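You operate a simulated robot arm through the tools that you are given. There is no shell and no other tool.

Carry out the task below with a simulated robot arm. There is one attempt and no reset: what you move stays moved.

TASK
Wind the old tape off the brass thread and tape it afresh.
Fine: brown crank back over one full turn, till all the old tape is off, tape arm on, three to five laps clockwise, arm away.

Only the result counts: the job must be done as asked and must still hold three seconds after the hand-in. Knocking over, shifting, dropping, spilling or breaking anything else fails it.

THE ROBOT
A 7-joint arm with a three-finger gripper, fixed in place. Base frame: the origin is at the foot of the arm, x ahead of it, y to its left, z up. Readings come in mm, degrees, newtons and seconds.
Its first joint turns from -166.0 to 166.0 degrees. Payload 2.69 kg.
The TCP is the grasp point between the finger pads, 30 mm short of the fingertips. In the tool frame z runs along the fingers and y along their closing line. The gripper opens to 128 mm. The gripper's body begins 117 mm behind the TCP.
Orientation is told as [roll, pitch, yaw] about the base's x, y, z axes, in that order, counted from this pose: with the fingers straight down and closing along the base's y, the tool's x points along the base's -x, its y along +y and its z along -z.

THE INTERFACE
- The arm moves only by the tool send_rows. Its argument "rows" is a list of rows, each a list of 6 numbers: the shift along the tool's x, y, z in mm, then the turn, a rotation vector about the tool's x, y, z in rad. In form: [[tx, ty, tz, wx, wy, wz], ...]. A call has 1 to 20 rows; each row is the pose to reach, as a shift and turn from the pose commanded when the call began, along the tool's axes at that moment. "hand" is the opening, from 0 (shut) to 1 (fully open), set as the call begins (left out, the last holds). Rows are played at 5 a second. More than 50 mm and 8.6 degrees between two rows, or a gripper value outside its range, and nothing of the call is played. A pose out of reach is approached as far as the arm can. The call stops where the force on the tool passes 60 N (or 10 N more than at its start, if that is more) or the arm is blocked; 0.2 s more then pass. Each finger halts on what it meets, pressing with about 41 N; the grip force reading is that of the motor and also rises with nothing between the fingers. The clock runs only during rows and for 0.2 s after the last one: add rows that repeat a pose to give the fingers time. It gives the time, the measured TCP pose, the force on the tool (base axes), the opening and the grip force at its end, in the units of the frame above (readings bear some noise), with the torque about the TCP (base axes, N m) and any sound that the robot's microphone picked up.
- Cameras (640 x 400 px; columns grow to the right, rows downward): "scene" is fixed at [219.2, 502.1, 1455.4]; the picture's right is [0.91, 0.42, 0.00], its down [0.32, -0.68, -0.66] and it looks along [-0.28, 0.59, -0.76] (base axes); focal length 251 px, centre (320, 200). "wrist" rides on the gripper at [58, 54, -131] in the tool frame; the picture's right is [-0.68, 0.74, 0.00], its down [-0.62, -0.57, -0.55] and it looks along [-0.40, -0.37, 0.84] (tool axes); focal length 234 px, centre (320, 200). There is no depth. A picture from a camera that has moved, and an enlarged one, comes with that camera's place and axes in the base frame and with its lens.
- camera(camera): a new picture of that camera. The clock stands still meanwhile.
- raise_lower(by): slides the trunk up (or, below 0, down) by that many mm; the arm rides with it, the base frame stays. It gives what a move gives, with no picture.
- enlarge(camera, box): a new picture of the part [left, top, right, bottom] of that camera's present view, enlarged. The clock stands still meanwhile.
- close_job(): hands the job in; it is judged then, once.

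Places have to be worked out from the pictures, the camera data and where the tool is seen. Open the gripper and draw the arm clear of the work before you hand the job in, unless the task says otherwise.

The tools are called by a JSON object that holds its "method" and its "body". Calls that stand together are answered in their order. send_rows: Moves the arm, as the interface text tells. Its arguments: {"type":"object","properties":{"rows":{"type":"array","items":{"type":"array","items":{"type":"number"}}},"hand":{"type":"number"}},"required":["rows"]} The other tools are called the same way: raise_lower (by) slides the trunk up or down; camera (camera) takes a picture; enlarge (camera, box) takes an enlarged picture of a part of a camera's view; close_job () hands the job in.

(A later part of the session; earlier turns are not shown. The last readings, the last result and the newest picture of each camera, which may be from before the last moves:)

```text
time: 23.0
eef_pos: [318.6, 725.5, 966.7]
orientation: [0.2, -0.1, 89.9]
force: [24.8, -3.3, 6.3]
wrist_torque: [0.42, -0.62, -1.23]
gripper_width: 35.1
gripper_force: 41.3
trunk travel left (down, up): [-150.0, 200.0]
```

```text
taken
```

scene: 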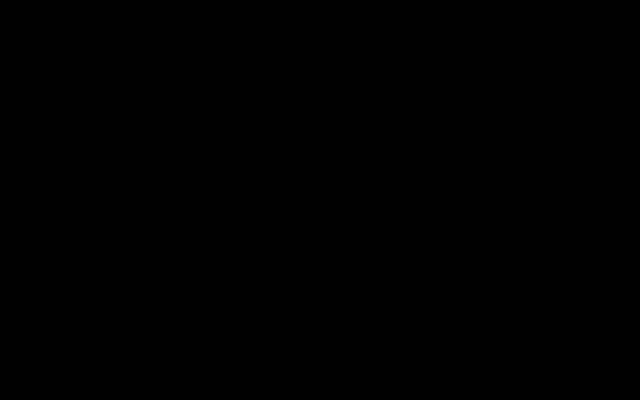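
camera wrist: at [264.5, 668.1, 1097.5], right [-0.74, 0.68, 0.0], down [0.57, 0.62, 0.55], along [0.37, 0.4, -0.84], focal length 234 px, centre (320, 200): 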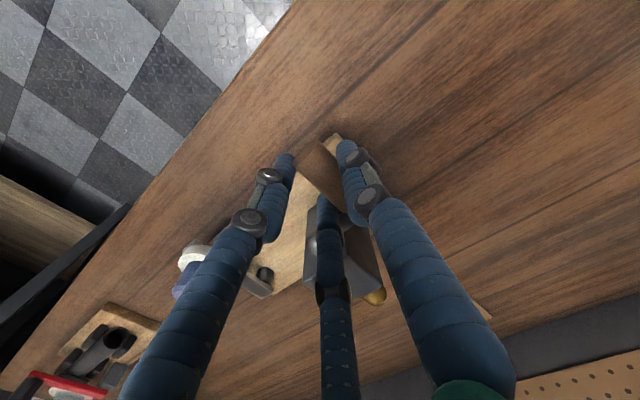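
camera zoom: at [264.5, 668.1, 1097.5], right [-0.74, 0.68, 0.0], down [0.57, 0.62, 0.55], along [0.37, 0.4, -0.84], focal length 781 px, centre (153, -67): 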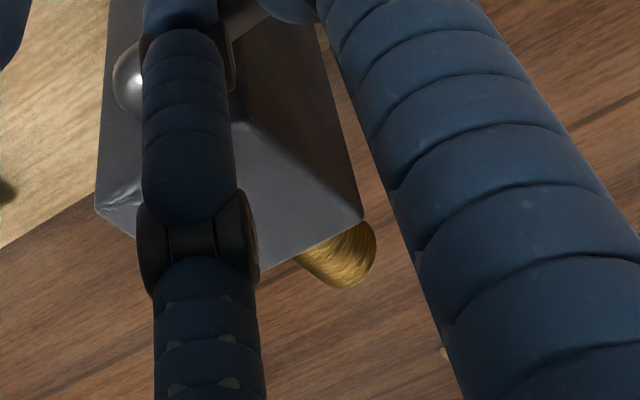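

The brass thread is now bare: the old tape came off, which confirms counter-clockwise from the crank side is "back". I'll ease the radial load, open just enough to release the handle (about 43 mm), and lift straight up.

{"method": "send_rows", "body": {"rows": [[0, -1.2, 0, 0, 0, 0], [0, -1.2, 0, 0, 0, 0]]}}

{"method": "send_rows", "body": {"rows": [[0, 0, 0, 0, 0, 0], [0, 0, 0, 0, 0, 0], [0, 0, -8, 0, 0, 0], [0, 0, -18, 0, 0, 0], [0, 0, -32, 0, 0, 0], [0, 0, -50, 0, 0, 0], [0, 0, -80, 0, 0, 0], [0, 0, -115, 0, 0, 0], [0, 0, -150, 0, 0, 0], [0, 0, -150, 0, 0, 0]], "hand": 0.34}}

{"method": "camera", "body": {"camera": "wrist"}}

{"method": "camera", "body": {"camera": "scene"}}

```text
time: 23.6
eef_pos: [317.5, 726.0, 967.0]
orientation: [0.1, 0.1, 90.0]
force: [16.2, -4.9, 4.4]
wrist_torque: [0.51, -0.39, -1.31]
gripper_width: 35.3
gripper_force: 40.5
trunk travel left (down, up): [-150.0, 200.0]
```

```text
time: 25.8
eef_pos: [317.1, 726.9, 1119.0]
orientation: [-0.1, 0.0, 90.0]
force: [-0.1, 0.1, 0.1]
wrist_torque: [-0.01, 0.0, 0.01]
gripper_width: 43.4
gripper_force: 0.0
trunk travel left (down, up): [-150.0, 200.0]
```

```text
taken
camera wrist: at [263.5, 668.6, 1249.5], right [-0.74, 0.68, 0.0], down [0.57, 0.62, 0.55], along [0.37, 0.4, -0.84], focal length 234 px, centre (320, 200)
```

wrist: 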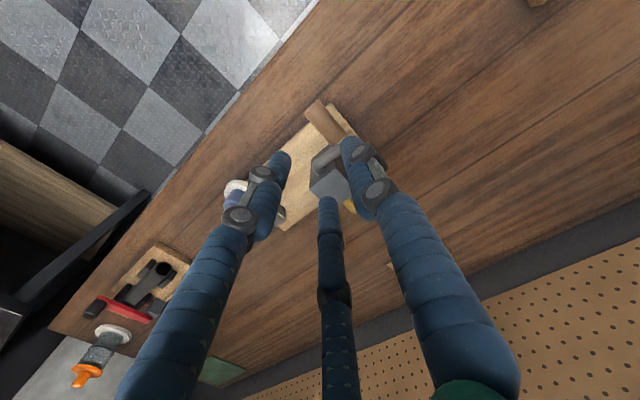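

```text
taken
```

scene: 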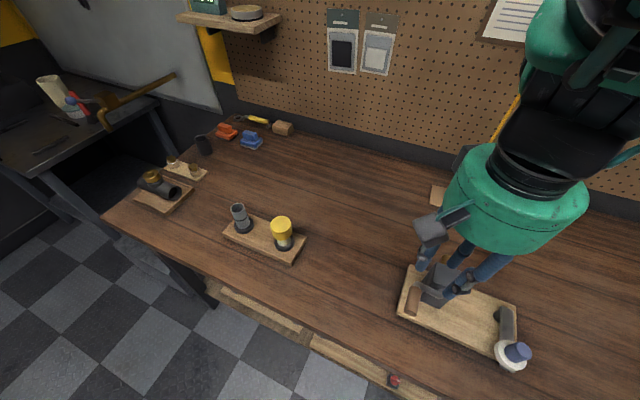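

The handle stays at the left (9 o'clock) and the thread is bare. Before moving the tape arm, I'll shift to about (300, 830, 1080) to see its pivot and height from the side.

{"method": "send_rows", "body": {"rows": [[-26, 4, 10, 0, 0, 0], [-52, 8, 20, 0, 0, 0], [-78, 13, 30, 0, 0, 0], [-103, 17, 39, 0, 0, 0], [-103, 17, 39, 0, 0, 0]], "hand": 0.1}}

{"method": "camera", "body": {"camera": "wrist"}}

{"method": "enlarge", "body": {"camera": "wrist", "box": [130, 120, 280, 240]}}

{"method": "enlarge", "body": {"camera": "scene", "box": [480, 290, 560, 380]}}

```text
time: 27.0
eef_pos: [302.0, 829.7, 1080.6]
orientation: [-0.1, 0.1, 90.1]
force: [0.0, -0.5, -0.1]
wrist_torque: [-0.01, -0.01, 0.01]
gripper_width: 12.7
gripper_force: 0.0
trunk travel left (down, up): [-150.0, 200.0]
```

```text
taken
camera wrist: at [248.3, 772.9, 1210.0], right [-0.74, 0.68, 0.0], down [0.57, 0.62, 0.55], along [0.37, 0.4, -0.84], focal length 234 px, centre (320, 200)
```

wrist: 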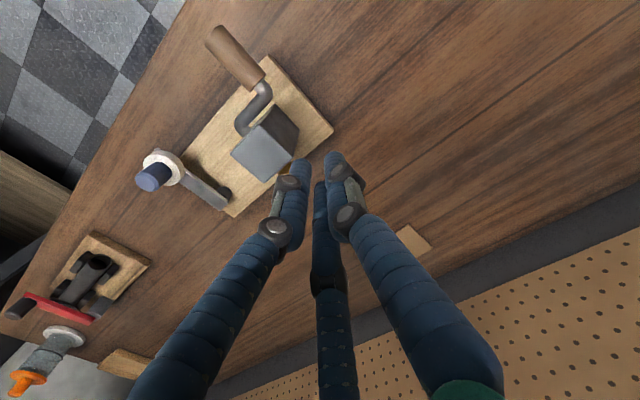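

```text
3.33 times, centred on (205, 180) of wrist
camera zoom: at [248.3, 772.9, 1210.0], right [-0.74, 0.68, 0.0], down [0.57, 0.62, 0.55], along [0.37, 0.4, -0.84], focal length 781 px, centre (703, 267)
```

zoom: 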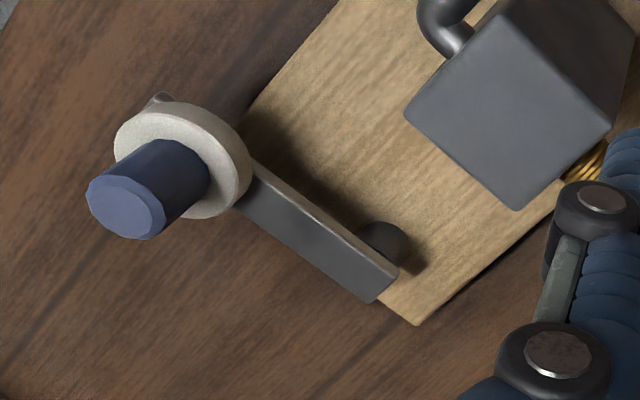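

```text
4.44 times, centred on (520, 335) of scene
camera zoom: at [219.2, 502.1, 1455.4], right [0.91, 0.42, 0.0], down [0.32, -0.68, -0.66], along [-0.28, 0.59, -0.76], focal length 1114 px, centre (-569, -400)
```

zoom: 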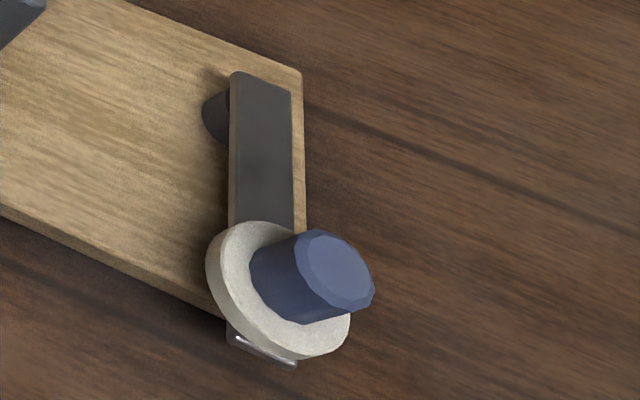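

The pivot post is vertical near (502, 816), so the arm swings horizontally. The roll sits at z≈911–922 and the blue knob reaches about z 953. I'll push the knob with the closed fingers instead of gripping it beside the block, and first move to its +x side at about (558, 730).

{"method": "send_rows", "body": {"rows": [[17, -43, 0, 0, 0, 0], [34, -86, 0, 0, 0, 0], [51, -129, 0, 0, 0, 0], [68, -172, 0, 0, 0, 0], [85, -215, 0, 0, 0, 0], [100, -257, 0, 0, 0, 0], [100, -257, 30, 0, 0, 0], [100, -257, 60, 0, 0, 0], [100, -257, 60, 0, 0, 0]], "hand": 0.0}}

{"method": "camera", "body": {"camera": "wrist"}}

{"method": "camera", "body": {"camera": "scene"}}

```text
time: 29.0
eef_pos: [556.8, 730.8, 1016.6]
orientation: [0.0, 0.1, 90.0]
force: [0.2, 1.1, -1.0]
wrist_torque: [0.0, 0.0, -0.05]
gripper_width: 2.0
gripper_force: 31.4
trunk travel left (down, up): [-150.0, 200.0]
```

```text
taken
camera wrist: at [504.4, 673.4, 1147.0], right [-0.74, 0.68, 0.0], down [0.57, 0.62, 0.55], along [0.37, 0.4, -0.84], focal length 234 px, centre (320, 200)
```

wrist: 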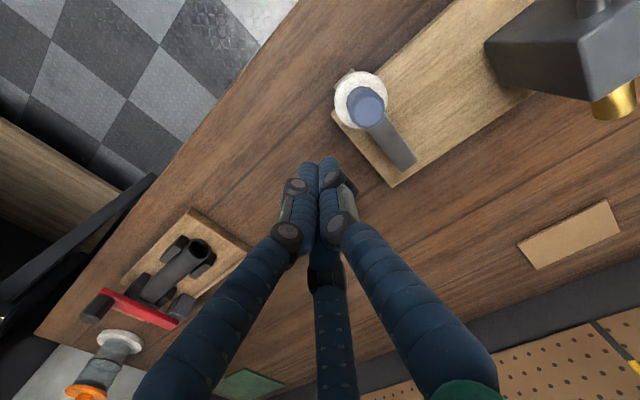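

```text
taken
```

scene: 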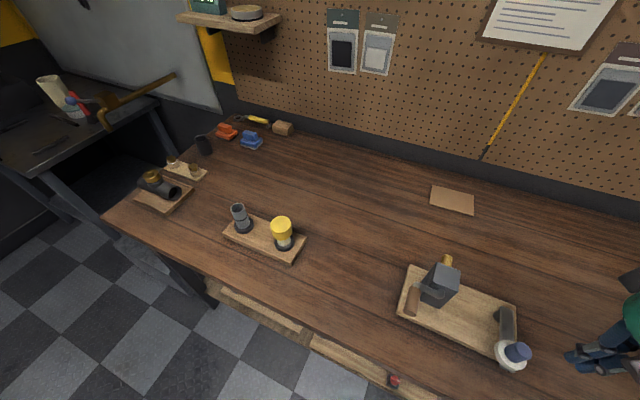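

I'll enlarge this clear view of the knob and the thread to refine positions.

{"method": "enlarge", "body": {"camera": "wrist", "box": [320, 60, 440, 190]}}

{"method": "enlarge", "body": {"camera": "wrist", "box": [480, 0, 640, 130]}}

{"method": "enlarge", "body": {"camera": "scene", "box": [390, 240, 540, 375]}}

```text
3.08 times, centred on (380, 125) of wrist
camera zoom: at [504.4, 673.4, 1147.0], right [-0.74, 0.68, 0.0], down [0.57, 0.62, 0.55], along [0.37, 0.4, -0.84], focal length 720 px, centre (135, 431)
```

zoom: 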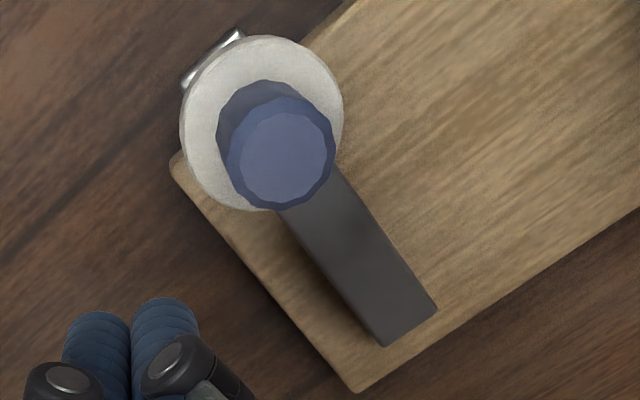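

```text
3.08 times, centred on (560, 65) of wrist
camera zoom: at [504.4, 673.4, 1147.0], right [-0.74, 0.68, 0.0], down [0.57, 0.62, 0.55], along [0.37, 0.4, -0.84], focal length 720 px, centre (-418, 615)
```

zoom: 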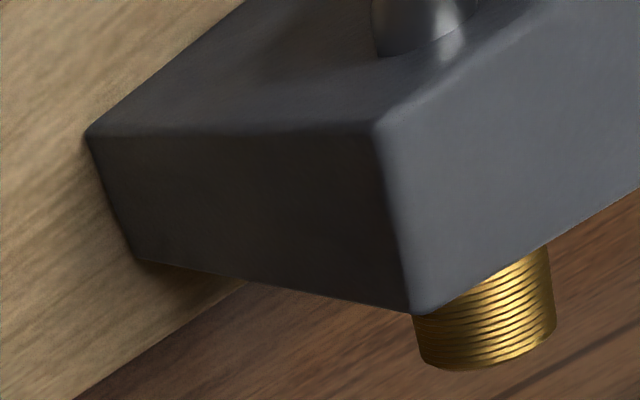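

```text
2.96 times, centred on (465, 308) of scene
camera zoom: at [219.2, 502.1, 1455.4], right [0.91, 0.42, 0.0], down [0.32, -0.68, -0.66], along [-0.28, 0.59, -0.76], focal length 743 px, centre (-110, -118)
```

zoom: 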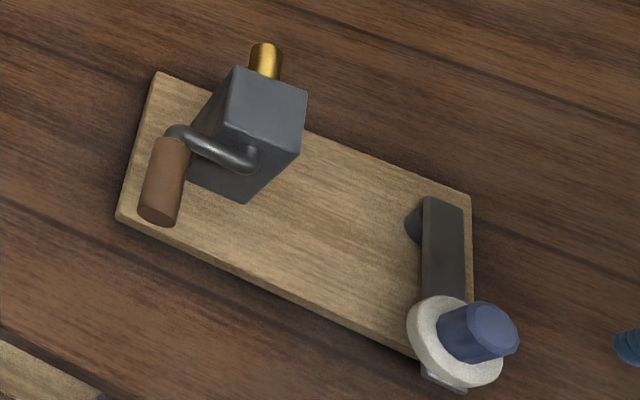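

The thread is bare and clean. The board's right end looks slightly different from the first picture, so I'll re-take the identical first view to check that the board hasn't shifted.

{"method": "enlarge", "body": {"camera": "scene", "box": [380, 230, 560, 390]}}

{"method": "camera", "body": {"camera": "scene"}}

```text
2.50 times, centred on (470, 310) of scene
camera zoom: at [219.2, 502.1, 1455.4], right [0.91, 0.42, 0.0], down [0.32, -0.68, -0.66], along [-0.28, 0.59, -0.76], focal length 627 px, centre (-55, -75)
```

zoom: 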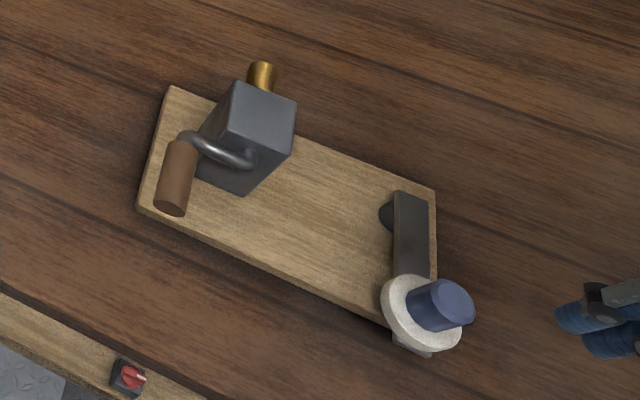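

```text
taken
```

scene: 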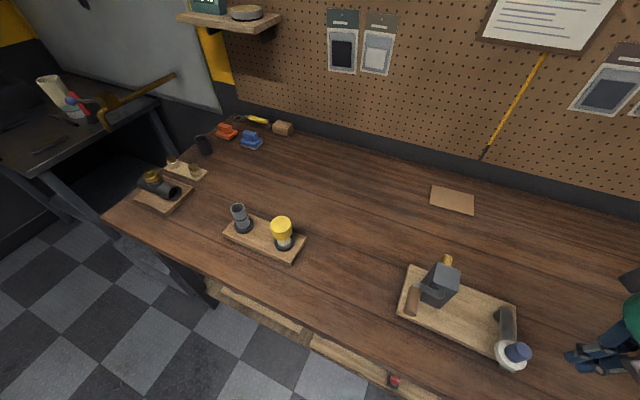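

Re-triangulating the corners shows the board's right end slid about 6 mm in −y (roughly 1° of rotation), so the board isn't fixed and I must keep horizontal forces small. The knob is now near (504, 730) with its pivot near (505, 812). I'll lower the closed fingers beside the knob, with tips at z≈932, and approach gently.

{"method": "send_rows", "body": {"rows": [[0, 0, 15, 0, 0, 0], [0, 0, 30, 0, 0, 0], [0, 0, 45, 0, 0, 0], [0, 0, 54, 0, 0, 0], [0, 5, 54, 0, 0, 0], [0, 10, 54, 0, 0, 0], [0, 10, 54, 0, 0, 0]]}}

{"method": "camera", "body": {"camera": "wrist"}}

{"method": "enlarge", "body": {"camera": "scene", "box": [460, 280, 600, 390]}}

```text
time: 30.6
eef_pos: [547.9, 733.2, 964.5]
orientation: [0.0, 0.0, 89.9]
force: [-0.2, 0.2, -1.3]
wrist_torque: [-0.02, -0.03, 0.0]
gripper_width: 2.0
gripper_force: 31.8
trunk travel left (down, up): [-150.0, 200.0]
```

```text
taken
camera wrist: at [494.3, 672.8, 1094.5], right [-0.74, 0.68, 0.0], down [0.57, 0.62, 0.55], along [0.37, 0.4, -0.84], focal length 234 px, centre (320, 200)
```

wrist: 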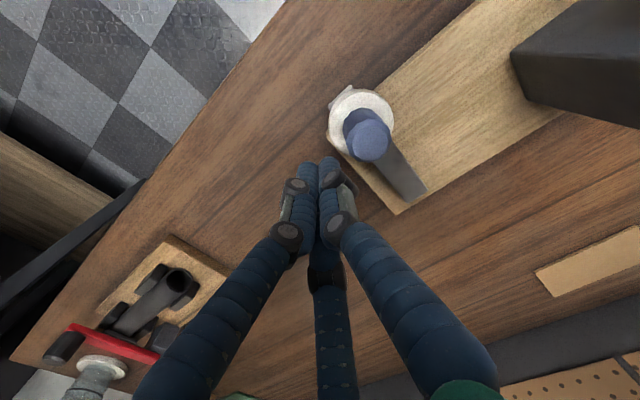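

```text
3.64 times, centred on (530, 335) of scene
camera zoom: at [219.2, 502.1, 1455.4], right [0.91, 0.42, 0.0], down [0.32, -0.68, -0.66], along [-0.28, 0.59, -0.76], focal length 912 px, centre (-444, -291)
```

zoom: 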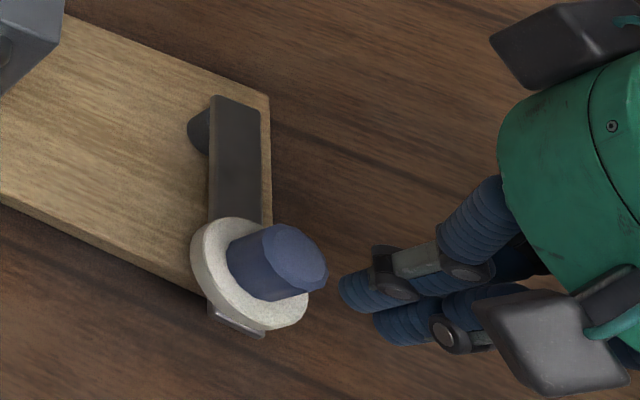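

Positioned beside the knob with no contact. I'll push it gently in −x along its arc for about 15° and watch force and picture.

{"method": "send_rows", "body": {"rows": [[0.8, 6, 0, 0, 0, 0], [1.5, 12, 0, 0, 0, 0], [3.8, 19.3, 0, 0, 0, 0], [5.4, 26.8, 0, 0, 0, 0], [6.5, 34.4, 0, 0, 0, 0], [6.5, 34.4, 0, 0, 0, 0]]}}

{"method": "camera", "body": {"camera": "wrist"}}

{"method": "enlarge", "body": {"camera": "scene", "box": [390, 240, 570, 380]}}

```text
time: 32.0
eef_pos: [513.1, 723.3, 963.6]
orientation: [0.0, 0.0, 90.0]
force: [0.8, 0.0, 0.0]
wrist_torque: [-0.03, 0.0, -0.02]
gripper_width: 1.8
gripper_force: 31.3
trunk travel left (down, up): [-150.0, 200.0]
```

```text
taken
camera wrist: at [460.2, 665.8, 1094.8], right [-0.74, 0.68, 0.0], down [0.57, 0.62, 0.55], along [0.37, 0.4, -0.84], focal length 234 px, centre (320, 200)
```

wrist: 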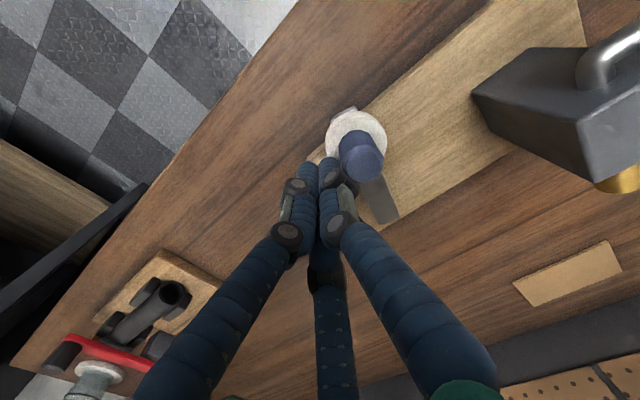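

```text
2.86 times, centred on (480, 310) of scene
camera zoom: at [219.2, 502.1, 1455.4], right [0.91, 0.42, 0.0], down [0.32, -0.68, -0.66], along [-0.28, 0.59, -0.76], focal length 716 px, centre (-137, -114)
```

zoom: 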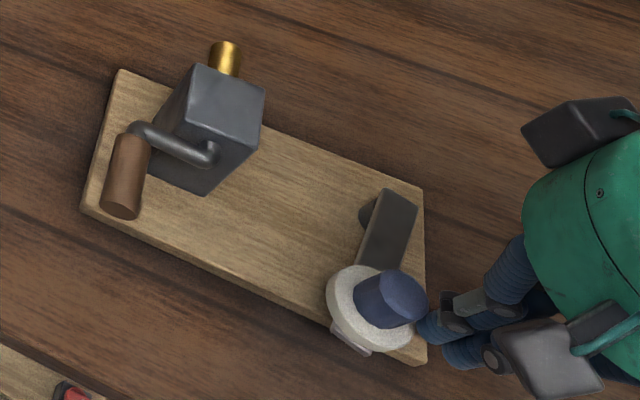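

The arm swings freely with almost no force. I'll keep pushing along the arc to about 60°.

{"method": "send_rows", "body": {"rows": [[-0.2, 7.6, 0, 0, 0, 0], [-0.5, 15.3, 0, 0, 0, 0], [-1.6, 22.9, 0, 0, 0, 0], [-3.2, 30.3, 0, 0, 0, 0], [-5.5, 37.6, 0, 0, 0, 0], [-8.4, 44.7, 0, 0, 0, 0], [-12, 51.5, 0, 0, 0, 0], [-16.1, 58, 0, 0, 0, 0], [-20.8, 64, 0, 0, 0, 0], [-20.8, 64, 0, 0, 0, 0]]}}

{"method": "camera", "body": {"camera": "wrist"}}

{"method": "enlarge", "body": {"camera": "scene", "box": [390, 240, 570, 380]}}

```text
time: 34.2
eef_pos: [449.5, 743.5, 963.6]
orientation: [0.0, -0.1, 90.0]
force: [-0.1, -0.4, -0.7]
wrist_torque: [-0.02, -0.03, -0.03]
gripper_width: 2.1
gripper_force: 31.4
trunk travel left (down, up): [-150.0, 200.0]
```

```text
taken
camera wrist: at [396.2, 685.9, 1094.1], right [-0.74, 0.68, 0.0], down [0.57, 0.62, 0.55], along [0.37, 0.4, -0.84], focal length 234 px, centre (320, 200)
```

wrist: 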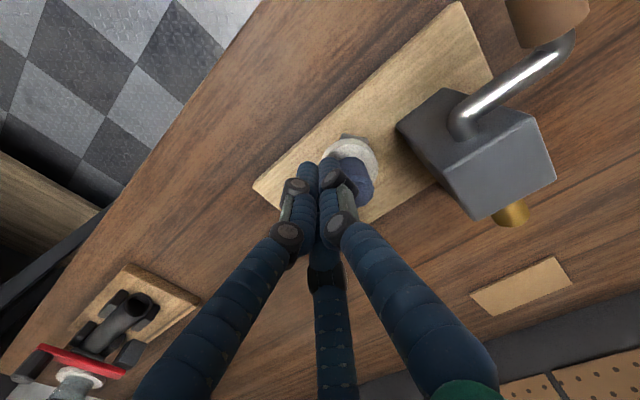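

```text
2.86 times, centred on (480, 310) of scene
camera zoom: at [219.2, 502.1, 1455.4], right [0.91, 0.42, 0.0], down [0.32, -0.68, -0.66], along [-0.28, 0.59, -0.76], focal length 716 px, centre (-137, -114)
```

zoom: 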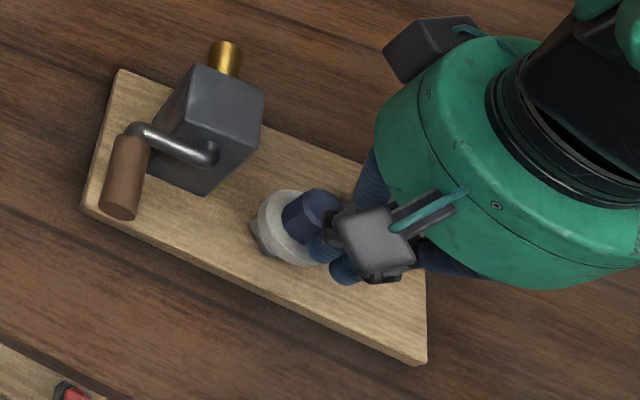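

Still force-free and the board hasn't moved. I'll continue to about 85°, keeping the fingers a little to the +x side, away from the block.

{"method": "send_rows", "body": {"rows": [[-5.1, 5.1, 0, 0, 0, 0], [-10.8, 9.6, 0, 0, 0, 0], [-16.9, 12.6, 0, 0, 0, 0], [-23.3, 15.6, 0, 0, 0, 0], [-30.1, 17.6, 0, 0, 0, 0], [-30.1, 17.6, 0, 0, 0, 0]]}}

{"method": "camera", "body": {"camera": "wrist"}}

{"method": "enlarge", "body": {"camera": "scene", "box": [390, 240, 570, 380]}}

{"method": "enlarge", "body": {"camera": "wrist", "box": [260, 80, 560, 280]}}

```text
time: 35.6
eef_pos: [431.6, 776.3, 964.1]
orientation: [0.0, 0.0, 90.0]
force: [5.3, -7.0, -0.9]
wrist_torque: [-0.17, -0.14, 0.03]
gripper_width: 6.0
gripper_force: 30.6
trunk travel left (down, up): [-150.0, 200.0]
```

```text
taken
camera wrist: at [379.1, 717.7, 1094.2], right [-0.74, 0.68, 0.0], down [0.57, 0.62, 0.55], along [0.37, 0.4, -0.84], focal length 234 px, centre (320, 200)
```

wrist: 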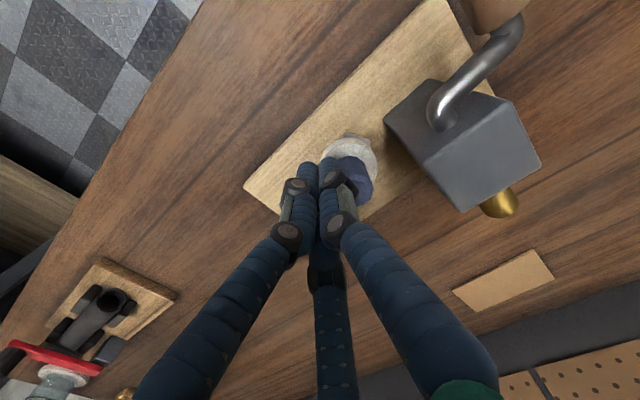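

```text
2.86 times, centred on (480, 310) of scene
camera zoom: at [219.2, 502.1, 1455.4], right [0.91, 0.42, 0.0], down [0.32, -0.68, -0.66], along [-0.28, 0.59, -0.76], focal length 716 px, centre (-137, -114)
```

zoom: 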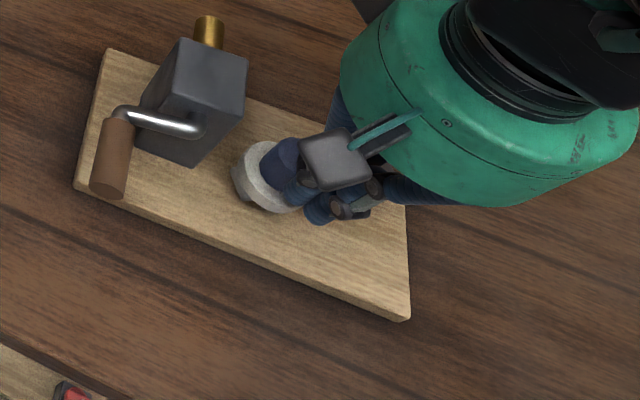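

```text
2.00 times, centred on (410, 180) of wrist
camera zoom: at [379.1, 717.7, 1094.2], right [-0.74, 0.68, 0.0], down [0.57, 0.62, 0.55], along [0.37, 0.4, -0.84], focal length 468 px, centre (140, 240)
```

zoom: 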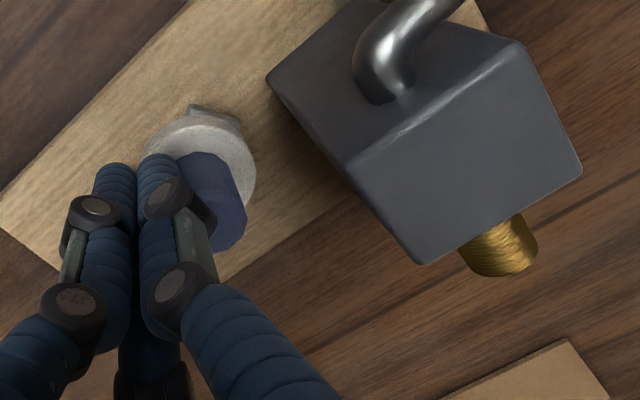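

The arm reached its stop near 60° and my further push dragged the board (about 20 mm in +y at its right end). I'll back off at once, rise, and look.

{"method": "send_rows", "body": {"rows": [[6, -3, 0, 0, 0, 0], [14, -8, 0, 0, 0, 0], [14, -8, -30, 0, 0, 0], [14, -8, -70, 0, 0, 0], [14, -8, -110, 0, 0, 0], [14, -8, -110, 0, 0, 0]]}}

{"method": "camera", "body": {"camera": "wrist"}}

{"method": "enlarge", "body": {"camera": "scene", "box": [390, 240, 570, 380]}}

```text
time: 37.0
eef_pos: [438.7, 759.9, 1074.7]
orientation: [0.0, 0.1, 90.1]
force: [0.2, -0.4, 0.6]
wrist_torque: [0.03, -0.01, 0.04]
gripper_width: 2.1
gripper_force: 31.5
trunk travel left (down, up): [-150.0, 200.0]
```

```text
taken
camera wrist: at [384.9, 702.0, 1205.8], right [-0.74, 0.68, 0.0], down [0.57, 0.62, 0.55], along [0.37, 0.4, -0.84], focal length 234 px, centre (320, 200)
```

wrist: 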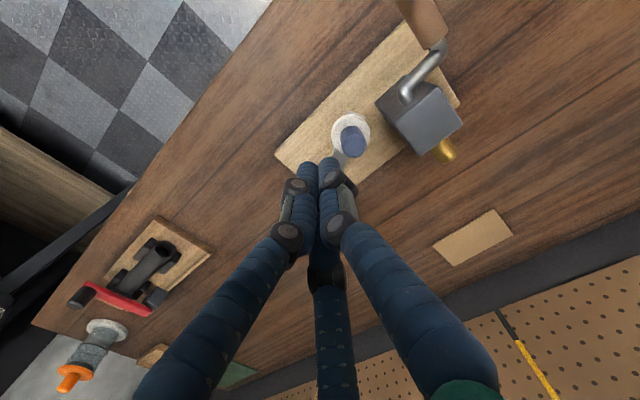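

```text
2.86 times, centred on (480, 310) of scene
camera zoom: at [219.2, 502.1, 1455.4], right [0.91, 0.42, 0.0], down [0.32, -0.68, -0.66], along [-0.28, 0.59, -0.76], focal length 716 px, centre (-137, -114)
```

zoom: 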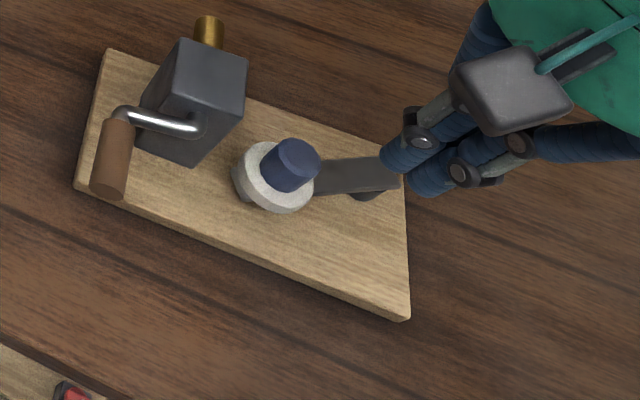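

The arm is against its stop at about 60° relative to the board, with the roll facing the thread side; the board moved and turned roughly 2°. I'll measure the crank's new position from zoomed views.

{"method": "enlarge", "body": {"camera": "wrist", "box": [260, 0, 480, 200]}}

{"method": "enlarge", "body": {"camera": "scene", "box": [400, 235, 500, 320]}}

```text
2.00 times, centred on (370, 100) of wrist
camera zoom: at [384.9, 702.0, 1205.8], right [-0.74, 0.68, 0.0], down [0.57, 0.62, 0.55], along [0.37, 0.4, -0.84], focal length 468 px, centre (220, 400)
```

zoom: 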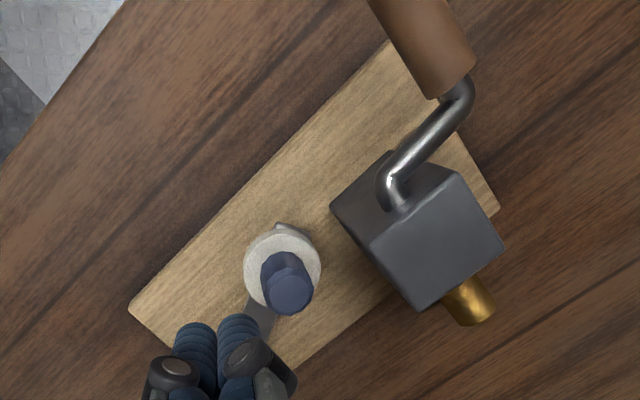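

```text
4.71 times, centred on (450, 278) of scene
camera zoom: at [219.2, 502.1, 1455.4], right [0.91, 0.42, 0.0], down [0.32, -0.68, -0.66], along [-0.28, 0.59, -0.76], focal length 1180 px, centre (-292, -165)
```

zoom: 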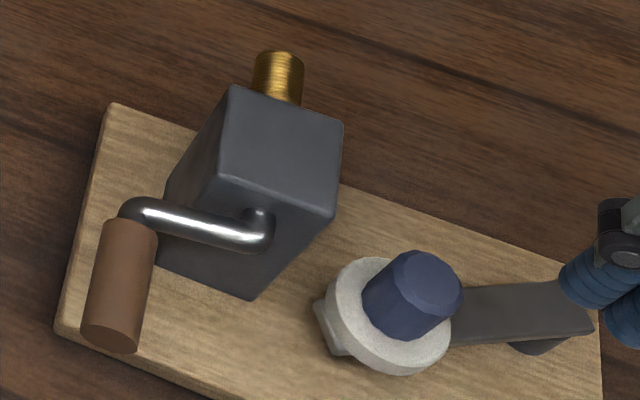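

The block is now centred near (345.5, 815) and turned about 2°; the handle is at about x 300, y 718–768, z 952. I'll go above it at (306, 728) with the hand about 47 mm open and yawed 2° to match, then check.

{"method": "send_rows", "body": {"rows": [[6, 26, 0, 0, 0, -0.007], [13, 53, 0, 0, 0, -0.014], [19, 80, 0, 0, 0, -0.021], [26, 106, 0, 0, 0, -0.028], [32, 132.7, 0, 0, 0, -0.035], [32, 132.7, 25, 0, 0, -0.035], [32, 132.7, 45, 0, 0, -0.035], [32, 132.7, 45, 0, 0, -0.035]], "hand": 0.37}}

{"method": "camera", "body": {"camera": "wrist"}}

{"method": "enlarge", "body": {"camera": "wrist", "box": [220, 60, 440, 260]}}

{"method": "enlarge", "body": {"camera": "scene", "box": [380, 220, 560, 380]}}

```text
time: 38.8
eef_pos: [306.4, 727.6, 1029.2]
orientation: [0.0, 0.0, 92.0]
force: [0.0, 1.0, -0.1]
wrist_torque: [-0.02, 0.03, -0.02]
gripper_width: 47.2
gripper_force: 0.0
trunk travel left (down, up): [-150.0, 200.0]
```

```text
taken
camera wrist: at [255.7, 668.5, 1158.6], right [-0.76, 0.65, 0.0], down [0.54, 0.64, 0.55], along [0.36, 0.42, -0.84], focal length 234 px, centre (320, 200)
```

wrist: 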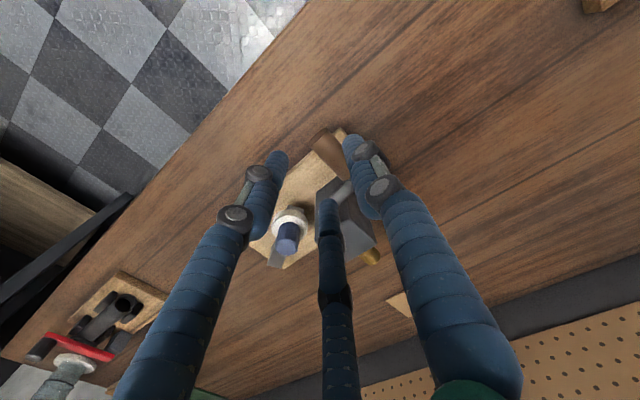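

```text
2.00 times, centred on (330, 160) of wrist
camera zoom: at [255.7, 668.5, 1158.6], right [-0.76, 0.65, 0.0], down [0.54, 0.64, 0.55], along [0.36, 0.42, -0.84], focal length 468 px, centre (300, 280)
```

zoom: 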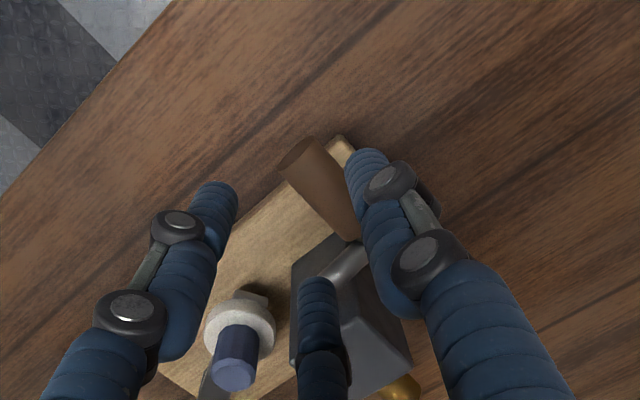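

```text
2.50 times, centred on (470, 300) of scene
camera zoom: at [219.2, 502.1, 1455.4], right [0.91, 0.42, 0.0], down [0.32, -0.68, -0.66], along [-0.28, 0.59, -0.76], focal length 627 px, centre (-55, -50)
```

zoom: 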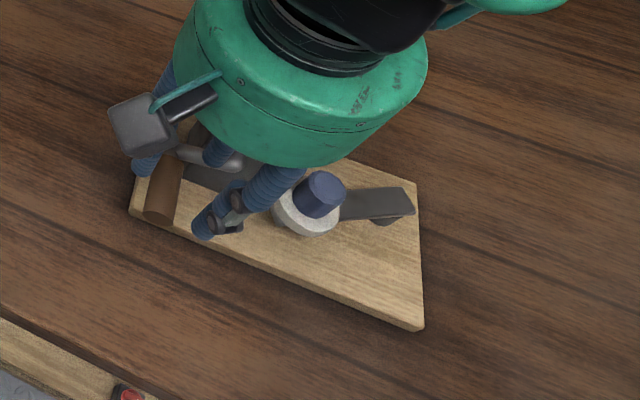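

The handle is centred near x≈302. The thumb-side and finger-side offsets call for TCP x≈312, so I'll open to about 57 mm, shift there, and descend to z 967, watching for contact.

{"method": "send_rows", "body": {"rows": [[1, -5.6, 0, 0, 0, 0], [1, -5.6, 12, 0, 0, 0], [1, -5.6, 24, 0, 0, 0], [1, -5.6, 36, 0, 0, 0], [1, -5.6, 48, 0, 0, 0], [1, -5.6, 56, 0, 0, 0], [1, -5.6, 62, 0, 0, 0], [1, -5.6, 62, 0, 0, 0]], "hand": 0.45}}

{"method": "enlarge", "body": {"camera": "wrist", "box": [220, 60, 440, 260]}}

```text
time: 40.6
eef_pos: [311.8, 726.6, 966.9]
orientation: [0.0, 0.0, 92.0]
force: [-0.2, -1.0, 0.3]
wrist_torque: [0.0, -0.01, 0.01]
gripper_width: 57.7
gripper_force: 0.0
trunk travel left (down, up): [-150.0, 200.0]
```

```text
2.00 times, centred on (330, 160) of wrist
camera zoom: at [261.4, 667.4, 1096.8], right [-0.76, 0.65, 0.0], down [0.54, 0.64, 0.55], along [0.36, 0.42, -0.84], focal length 468 px, centre (300, 280)
```

zoom: 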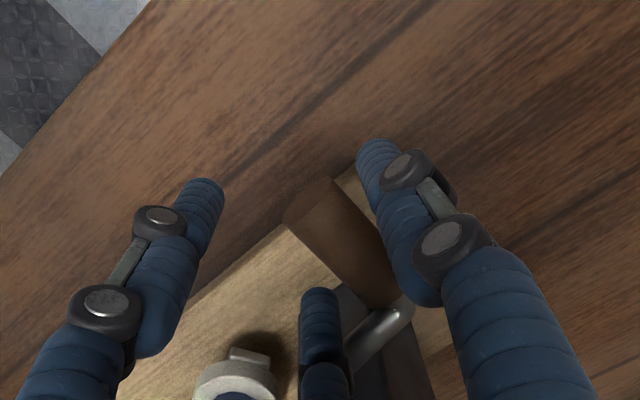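

Clear on all sides. I'll shift 2.5 mm towards −x so the closing is centred on the handle and doesn't shove it radially, then close.

{"method": "send_rows", "body": {"rows": [[0, 2.5, 0, 0, 0, 0], [0, 2.5, 0, 0, 0, 0]]}}

{"method": "send_rows", "body": {"rows": [[0, 0, 0, 0, 0, 0], [0, 0, 0, 0, 0, 0], [0, 0, 0, 0, 0, 0]], "hand": 0.0}}

{"method": "enlarge", "body": {"camera": "wrist", "box": [220, 60, 440, 260]}}

```text
time: 41.2
eef_pos: [310.4, 728.1, 967.3]
orientation: [0.0, 0.0, 91.9]
force: [0.6, -0.3, 0.1]
wrist_torque: [0.0, 0.0, 0.0]
gripper_width: 57.6
gripper_force: 0.1
trunk travel left (down, up): [-150.0, 200.0]
```

```text
time: 42.0
eef_pos: [310.1, 727.1, 968.0]
orientation: [0.0, 0.1, 92.0]
force: [0.3, 3.1, -0.4]
wrist_torque: [0.25, -0.07, -1.12]
gripper_width: 35.8
gripper_force: 40.7
trunk travel left (down, up): [-150.0, 200.0]
```

```text
2.00 times, centred on (330, 160) of wrist
camera zoom: at [259.2, 667.6, 1097.5], right [-0.76, 0.65, 0.0], down [0.54, 0.63, 0.55], along [0.36, 0.42, -0.84], focal length 468 px, centre (300, 280)
```

zoom: 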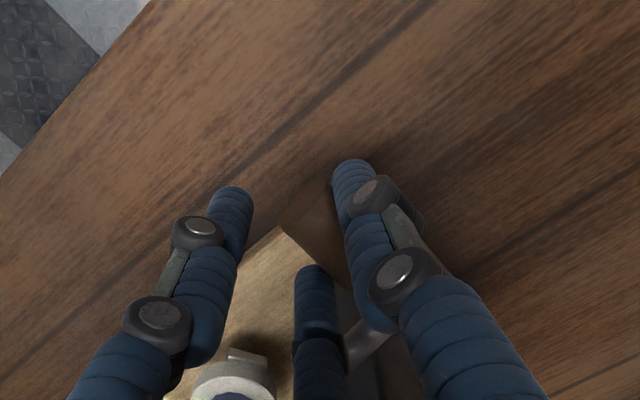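

The net force is near zero, but there is a −1.1 N·m twist because the outer finger misses the handle. I'll open slightly, slide 10 mm further in along the handle, and re-close for a balanced grip.

{"method": "send_rows", "body": {"rows": [[0, 0, 0, 0, 0, 0], [0, 0, 0, 0, 0, 0], [-4, 0, 0, 0, 0, 0], [-9, 0, 0, 0, 0, 0], [-9, 0, 0, 0, 0, 0]], "hand": 0.335}}

{"method": "send_rows", "body": {"rows": [[0, 0, 0, 0, 0, 0], [0, 0, 0, 0, 0, 0], [0, 0, 0, 0, 0, 0]], "hand": 0.0}}

{"method": "enlarge", "body": {"camera": "wrist", "box": [220, 60, 440, 260]}}

```text
time: 43.2
eef_pos: [309.8, 735.5, 966.0]
orientation: [0.0, 0.0, 92.0]
force: [-0.4, -0.5, -0.1]
wrist_torque: [0.02, 0.01, 0.02]
gripper_width: 42.9
gripper_force: 0.1
trunk travel left (down, up): [-150.0, 200.0]
```

```text
time: 44.0
eef_pos: [309.3, 736.7, 966.7]
orientation: [0.0, 0.0, 92.0]
force: [3.9, 6.3, 2.7]
wrist_torque: [0.43, -0.12, -1.2]
gripper_width: 35.9
gripper_force: 40.9
trunk travel left (down, up): [-150.0, 200.0]
```

```text
2.00 times, centred on (330, 160) of wrist
camera zoom: at [259.0, 677.0, 1097.1], right [-0.76, 0.65, 0.0], down [0.54, 0.63, 0.55], along [0.36, 0.42, -0.84], focal length 468 px, centre (300, 280)
```

zoom: 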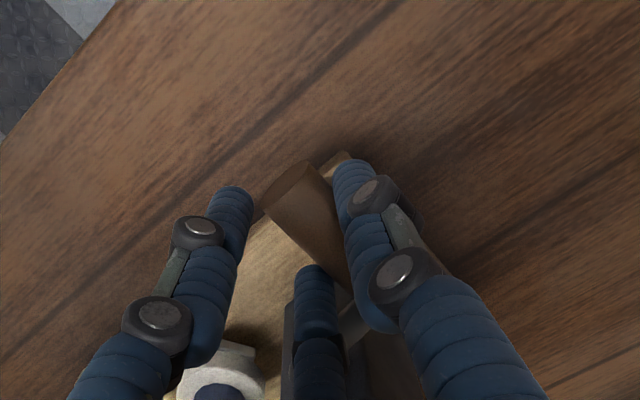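

The twist remains (−1.2 N·m), so the handle axis is turned slightly clockwise relative to my hand. I'll yaw the hand back about 2.5° and see if the twist falls.

{"method": "send_rows", "body": {"rows": [[0, 0, 0, 0, 0, 0.02], [0, 0, 0, 0, 0, 0.044], [0, 0, 0, 0, 0, 0.044]]}}

{"method": "enlarge", "body": {"camera": "wrist", "box": [220, 60, 440, 260]}}

```text
time: 44.8
eef_pos: [310.4, 735.9, 965.7]
orientation: [0.0, 0.1, 89.5]
force: [-1.7, 4.9, -0.7]
wrist_torque: [0.23, 0.04, 0.33]
gripper_width: 35.0
gripper_force: 40.8
trunk travel left (down, up): [-150.0, 200.0]
```

```text
2.00 times, centred on (330, 160) of wrist
camera zoom: at [256.1, 678.9, 1097.1], right [-0.73, 0.68, 0.0], down [0.57, 0.61, 0.55], along [0.37, 0.4, -0.84], focal length 468 px, centre (300, 280)
```

zoom: 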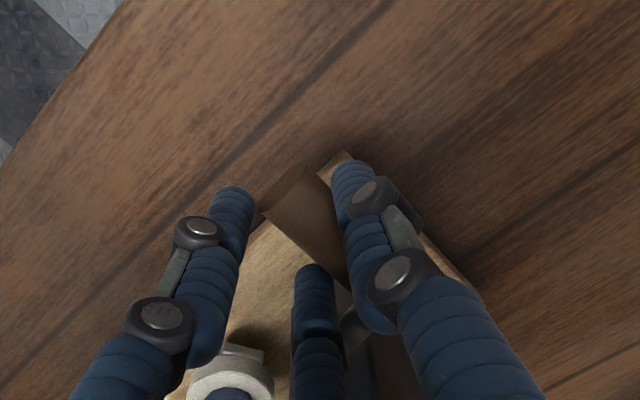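

The grip is balanced now (small forces, 0.3 N·m). I'll start winding clockwise as seen from the crank side, with orbit centre ≈(361.5, 964) and R≈51.5, for the first 40°.

{"method": "send_rows", "body": {"rows": [[0, -0.5, -4.5, 0, 0, 0], [0, -1.3, -9, 0, 0, 0], [0, -2.5, -13.3, 0, 0, 0], [0, -4.1, -17.5, 0, 0, 0], [0, -8.3, -25.4, 0, 0, 0], [-0.1, -13.8, -32.5, 0, 0, 0], [-0.1, -13.8, -32.5, 0, 0, 0]]}}

{"method": "enlarge", "body": {"camera": "wrist", "box": [180, 60, 480, 330]}}

{"method": "enlarge", "body": {"camera": "scene", "box": [380, 220, 560, 380]}}

```text
time: 46.4
eef_pos: [323.5, 737.6, 1000.6]
orientation: [0.0, -0.1, 89.5]
force: [0.2, 0.2, 0.0]
wrist_torque: [0.03, -0.02, -0.03]
gripper_width: 1.9
gripper_force: 31.2
trunk travel left (down, up): [-150.0, 200.0]
```

```text
1.48 times, centred on (330, 195) of wrist
camera zoom: at [270.9, 679.8, 1130.7], right [-0.73, 0.68, 0.0], down [0.57, 0.61, 0.55], along [0.37, 0.4, -0.84], focal length 347 px, centre (305, 207)
```

zoom: 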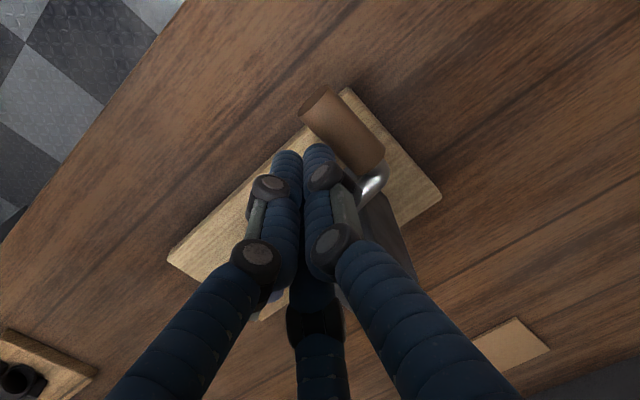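

```text
2.50 times, centred on (470, 300) of scene
camera zoom: at [219.2, 502.1, 1455.4], right [0.91, 0.42, 0.0], down [0.32, -0.68, -0.66], along [-0.28, 0.59, -0.76], focal length 627 px, centre (-55, -50)
```

zoom: 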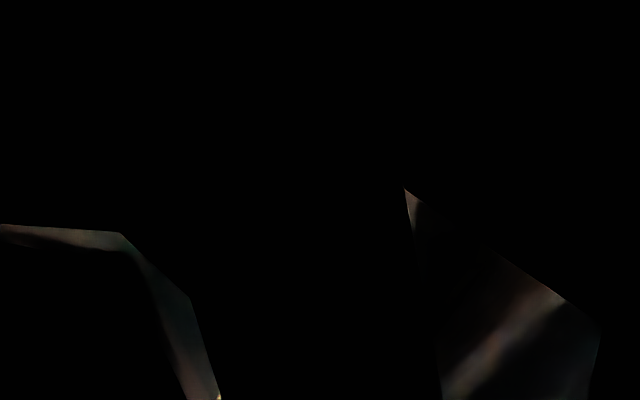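

The fingers slipped up off the handle; the grip was too shallow for lifting on this side. The handle is still at about 9 o'clock. I'll rise, reopen, and regrip deeper, with the TCP about 9 mm above the handle's centre.

{"method": "send_rows", "body": {"rows": [[0, 0, -20, 0, 0, 0], [0, 0, -40, 0, 0, 0], [0, 0, -40, 0, 0, 0]]}}

{"method": "send_rows", "body": {"rows": [[4.5, 6, 0, 0, 0, 0], [9.5, 12.5, 0, 0, 0, 0], [9.5, 12.5, 0, 0, 0, 0]], "hand": 0.45}}

{"method": "enlarge", "body": {"camera": "wrist", "box": [220, 60, 440, 260]}}

{"method": "camera", "body": {"camera": "wrist"}}

{"method": "enlarge", "body": {"camera": "scene", "box": [380, 220, 560, 380]}}

```text
time: 47.2
eef_pos: [323.9, 735.4, 1039.2]
orientation: [0.0, 0.0, 89.5]
force: [0.0, 0.0, -1.0]
wrist_torque: [0.04, -0.04, 0.02]
gripper_width: 2.2
gripper_force: 31.3
trunk travel left (down, up): [-150.0, 200.0]
```

```text
time: 48.0
eef_pos: [310.2, 727.0, 1039.8]
orientation: [0.0, 0.0, 89.4]
force: [-0.5, -0.1, 0.2]
wrist_torque: [0.02, -0.02, -0.01]
gripper_width: 57.7
gripper_force: 0.0
trunk travel left (down, up): [-150.0, 200.0]
```

```text
2.00 times, centred on (330, 160) of wrist
camera zoom: at [257.3, 670.1, 1169.8], right [-0.73, 0.68, 0.0], down [0.57, 0.61, 0.55], along [0.37, 0.4, -0.84], focal length 468 px, centre (300, 280)
```

zoom: 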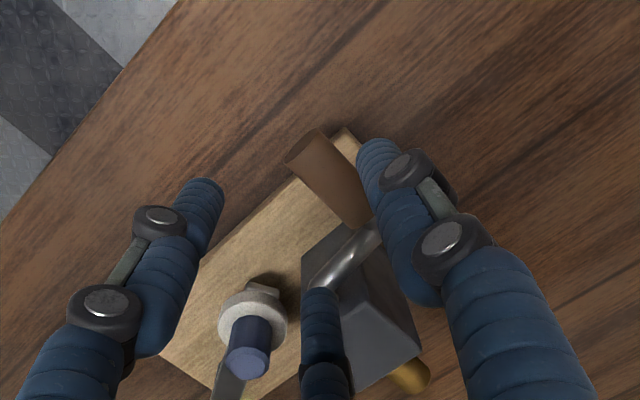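

```text
taken
camera wrist: at [257.3, 670.1, 1169.8], right [-0.73, 0.68, 0.0], down [0.57, 0.61, 0.55], along [0.37, 0.4, -0.84], focal length 234 px, centre (320, 200)
```

wrist: 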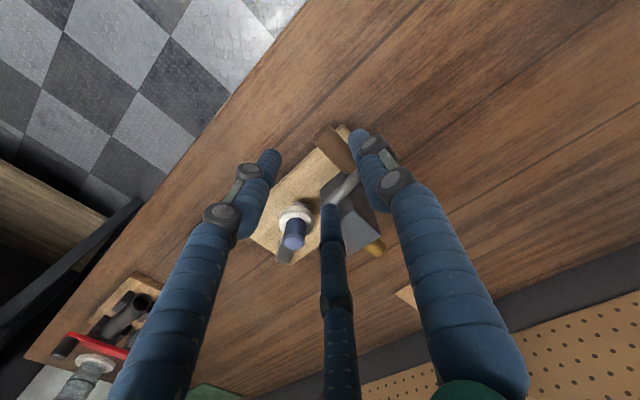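

```text
2.50 times, centred on (470, 300) of scene
camera zoom: at [219.2, 502.1, 1455.4], right [0.91, 0.42, 0.0], down [0.32, -0.68, -0.66], along [-0.28, 0.59, -0.76], focal length 627 px, centre (-55, -50)
```

zoom: 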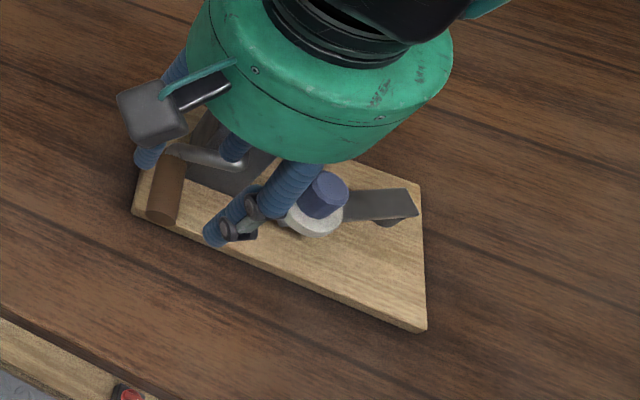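

The handle is still at x≈302. I'll descend to z≈960, narrow the opening, and slide in along the handle before closing.

{"method": "send_rows", "body": {"rows": [[0, 0, 16, 0, 0, 0], [0, 0, 32, 0, 0, 0], [0, 0, 48, 0, 0, 0], [0, 0, 62, 0, 0, 0], [0, 0, 72, 0, 0, 0], [0, 0, 80, 0, 0, 0], [0, 0, 80, 0, 0, 0]]}}

{"method": "send_rows", "body": {"rows": [[0, 0, 0, 0, 0, 0], [0, 0, 0, 0, 0, 0], [-4, 0, 0, 0, 0, 0], [-9, 0, 0, 0, 0, 0], [-9, 0, 0, 0, 0, 0]], "hand": 0.335}}

{"method": "send_rows", "body": {"rows": [[0, 0, 0, 0, 0, 0], [0, 0, 0, 0, 0, 0], [0, 0, 0, 0, 0, 0]], "hand": 0.0}}

{"method": "enlarge", "body": {"camera": "wrist", "box": [220, 60, 440, 260]}}

```text
time: 49.6
eef_pos: [310.1, 727.6, 960.0]
orientation: [0.0, 0.0, 89.5]
force: [0.4, 0.1, 0.1]
wrist_torque: [0.02, 0.01, 0.02]
gripper_width: 57.5
gripper_force: 0.1
trunk travel left (down, up): [-150.0, 200.0]
```

```text
time: 50.8
eef_pos: [310.4, 736.9, 961.1]
orientation: [-0.1, 0.0, 89.5]
force: [0.1, 0.7, 0.1]
wrist_torque: [-0.01, 0.07, -0.03]
gripper_width: 43.1
gripper_force: 0.1
trunk travel left (down, up): [-150.0, 200.0]
```

```text
time: 51.6
eef_pos: [310.9, 737.5, 960.0]
orientation: [0.1, -0.1, 89.4]
force: [6.1, 6.4, 2.5]
wrist_torque: [0.36, -0.14, -0.89]
gripper_width: 34.3
gripper_force: 41.0
trunk travel left (down, up): [-150.0, 200.0]
```

```text
2.00 times, centred on (330, 160) of wrist
camera zoom: at [257.7, 679.1, 1090.9], right [-0.73, 0.68, 0.0], down [0.57, 0.61, 0.55], along [0.38, 0.4, -0.84], focal length 468 px, centre (300, 280)
```

zoom: 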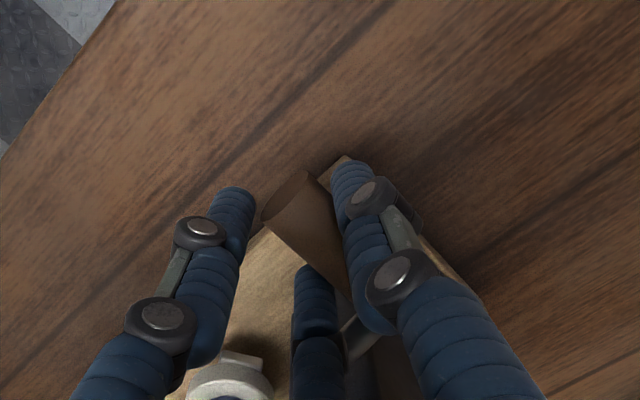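

The grip is deeper now. I'll yaw 1.5° more to relieve the twist, then try just 10° of winding and check that the grip holds.

{"method": "send_rows", "body": {"rows": [[-0.3, -0.3, 0, 0, 0, 0.013], [-0.3, -0.3, 0, 0, 0, 0.026], [-0.3, -0.6, -2.2, 0, 0, 0.026], [-0.3, -0.8, -4.5, 0, 0, 0.026], [-0.3, -1.2, -6.7, 0, 0, 0.026], [-0.3, -1.6, -8.9, 0, 0, 0.026], [-0.3, -1.6, -8.9, 0, 0, 0.026]]}}

{"method": "enlarge", "body": {"camera": "wrist", "box": [220, 60, 440, 260]}}

```text
time: 53.2
eef_pos: [311.8, 735.4, 968.2]
orientation: [-0.1, 0.1, 88.0]
force: [-9.7, -4.9, 0.4]
wrist_torque: [-1.06, 0.38, 0.16]
gripper_width: 34.1
gripper_force: 41.7
trunk travel left (down, up): [-150.0, 200.0]
```

```text
2.00 times, centred on (330, 160) of wrist
camera zoom: at [257.3, 679.9, 1098.7], right [-0.71, 0.7, 0.0], down [0.59, 0.6, 0.55], along [0.38, 0.39, -0.84], focal length 468 px, centre (300, 280)
```

zoom: 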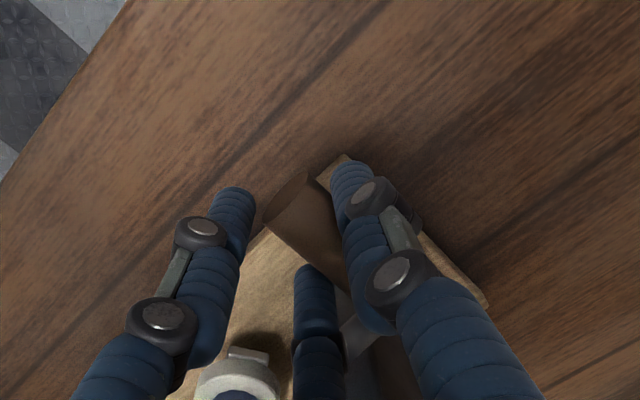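

The grip held this time. I'll correct x by half a millimetre and continue to about 47° with another check.

{"method": "send_rows", "body": {"rows": [[0, -0.5, -4.3, 0, 0, 0], [-0.1, -2.2, -8.5, 0, 0, 0], [-0.1, -4.2, -12.6, 0, 0, 0], [-0.2, -6.5, -16.5, 0, 0, 0], [-0.3, -9.1, -20.2, 0, 0, 0], [-0.4, -12.0, -23.6, 0, 0, 0], [-0.4, -12.0, -23.6, 0, 0, 0]]}}

{"method": "enlarge", "body": {"camera": "wrist", "box": [220, 60, 440, 260]}}

```text
time: 54.8
eef_pos: [325.2, 735.5, 993.0]
orientation: [-0.1, 0.0, 88.0]
force: [-7.2, -5.9, -0.6]
wrist_torque: [-0.45, 0.5, 0.33]
gripper_width: 34.0
gripper_force: 41.1
trunk travel left (down, up): [-150.0, 200.0]
```

```text
2.00 times, centred on (330, 160) of wrist
camera zoom: at [269.8, 679.9, 1122.8], right [-0.71, 0.7, 0.0], down [0.59, 0.6, 0.55], along [0.39, 0.39, -0.84], focal length 468 px, centre (300, 280)
```

zoom: 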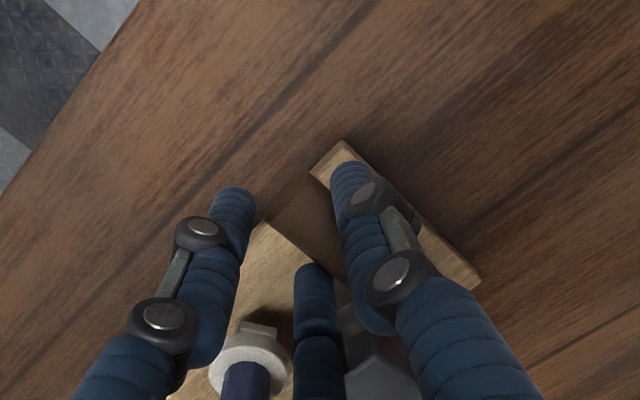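

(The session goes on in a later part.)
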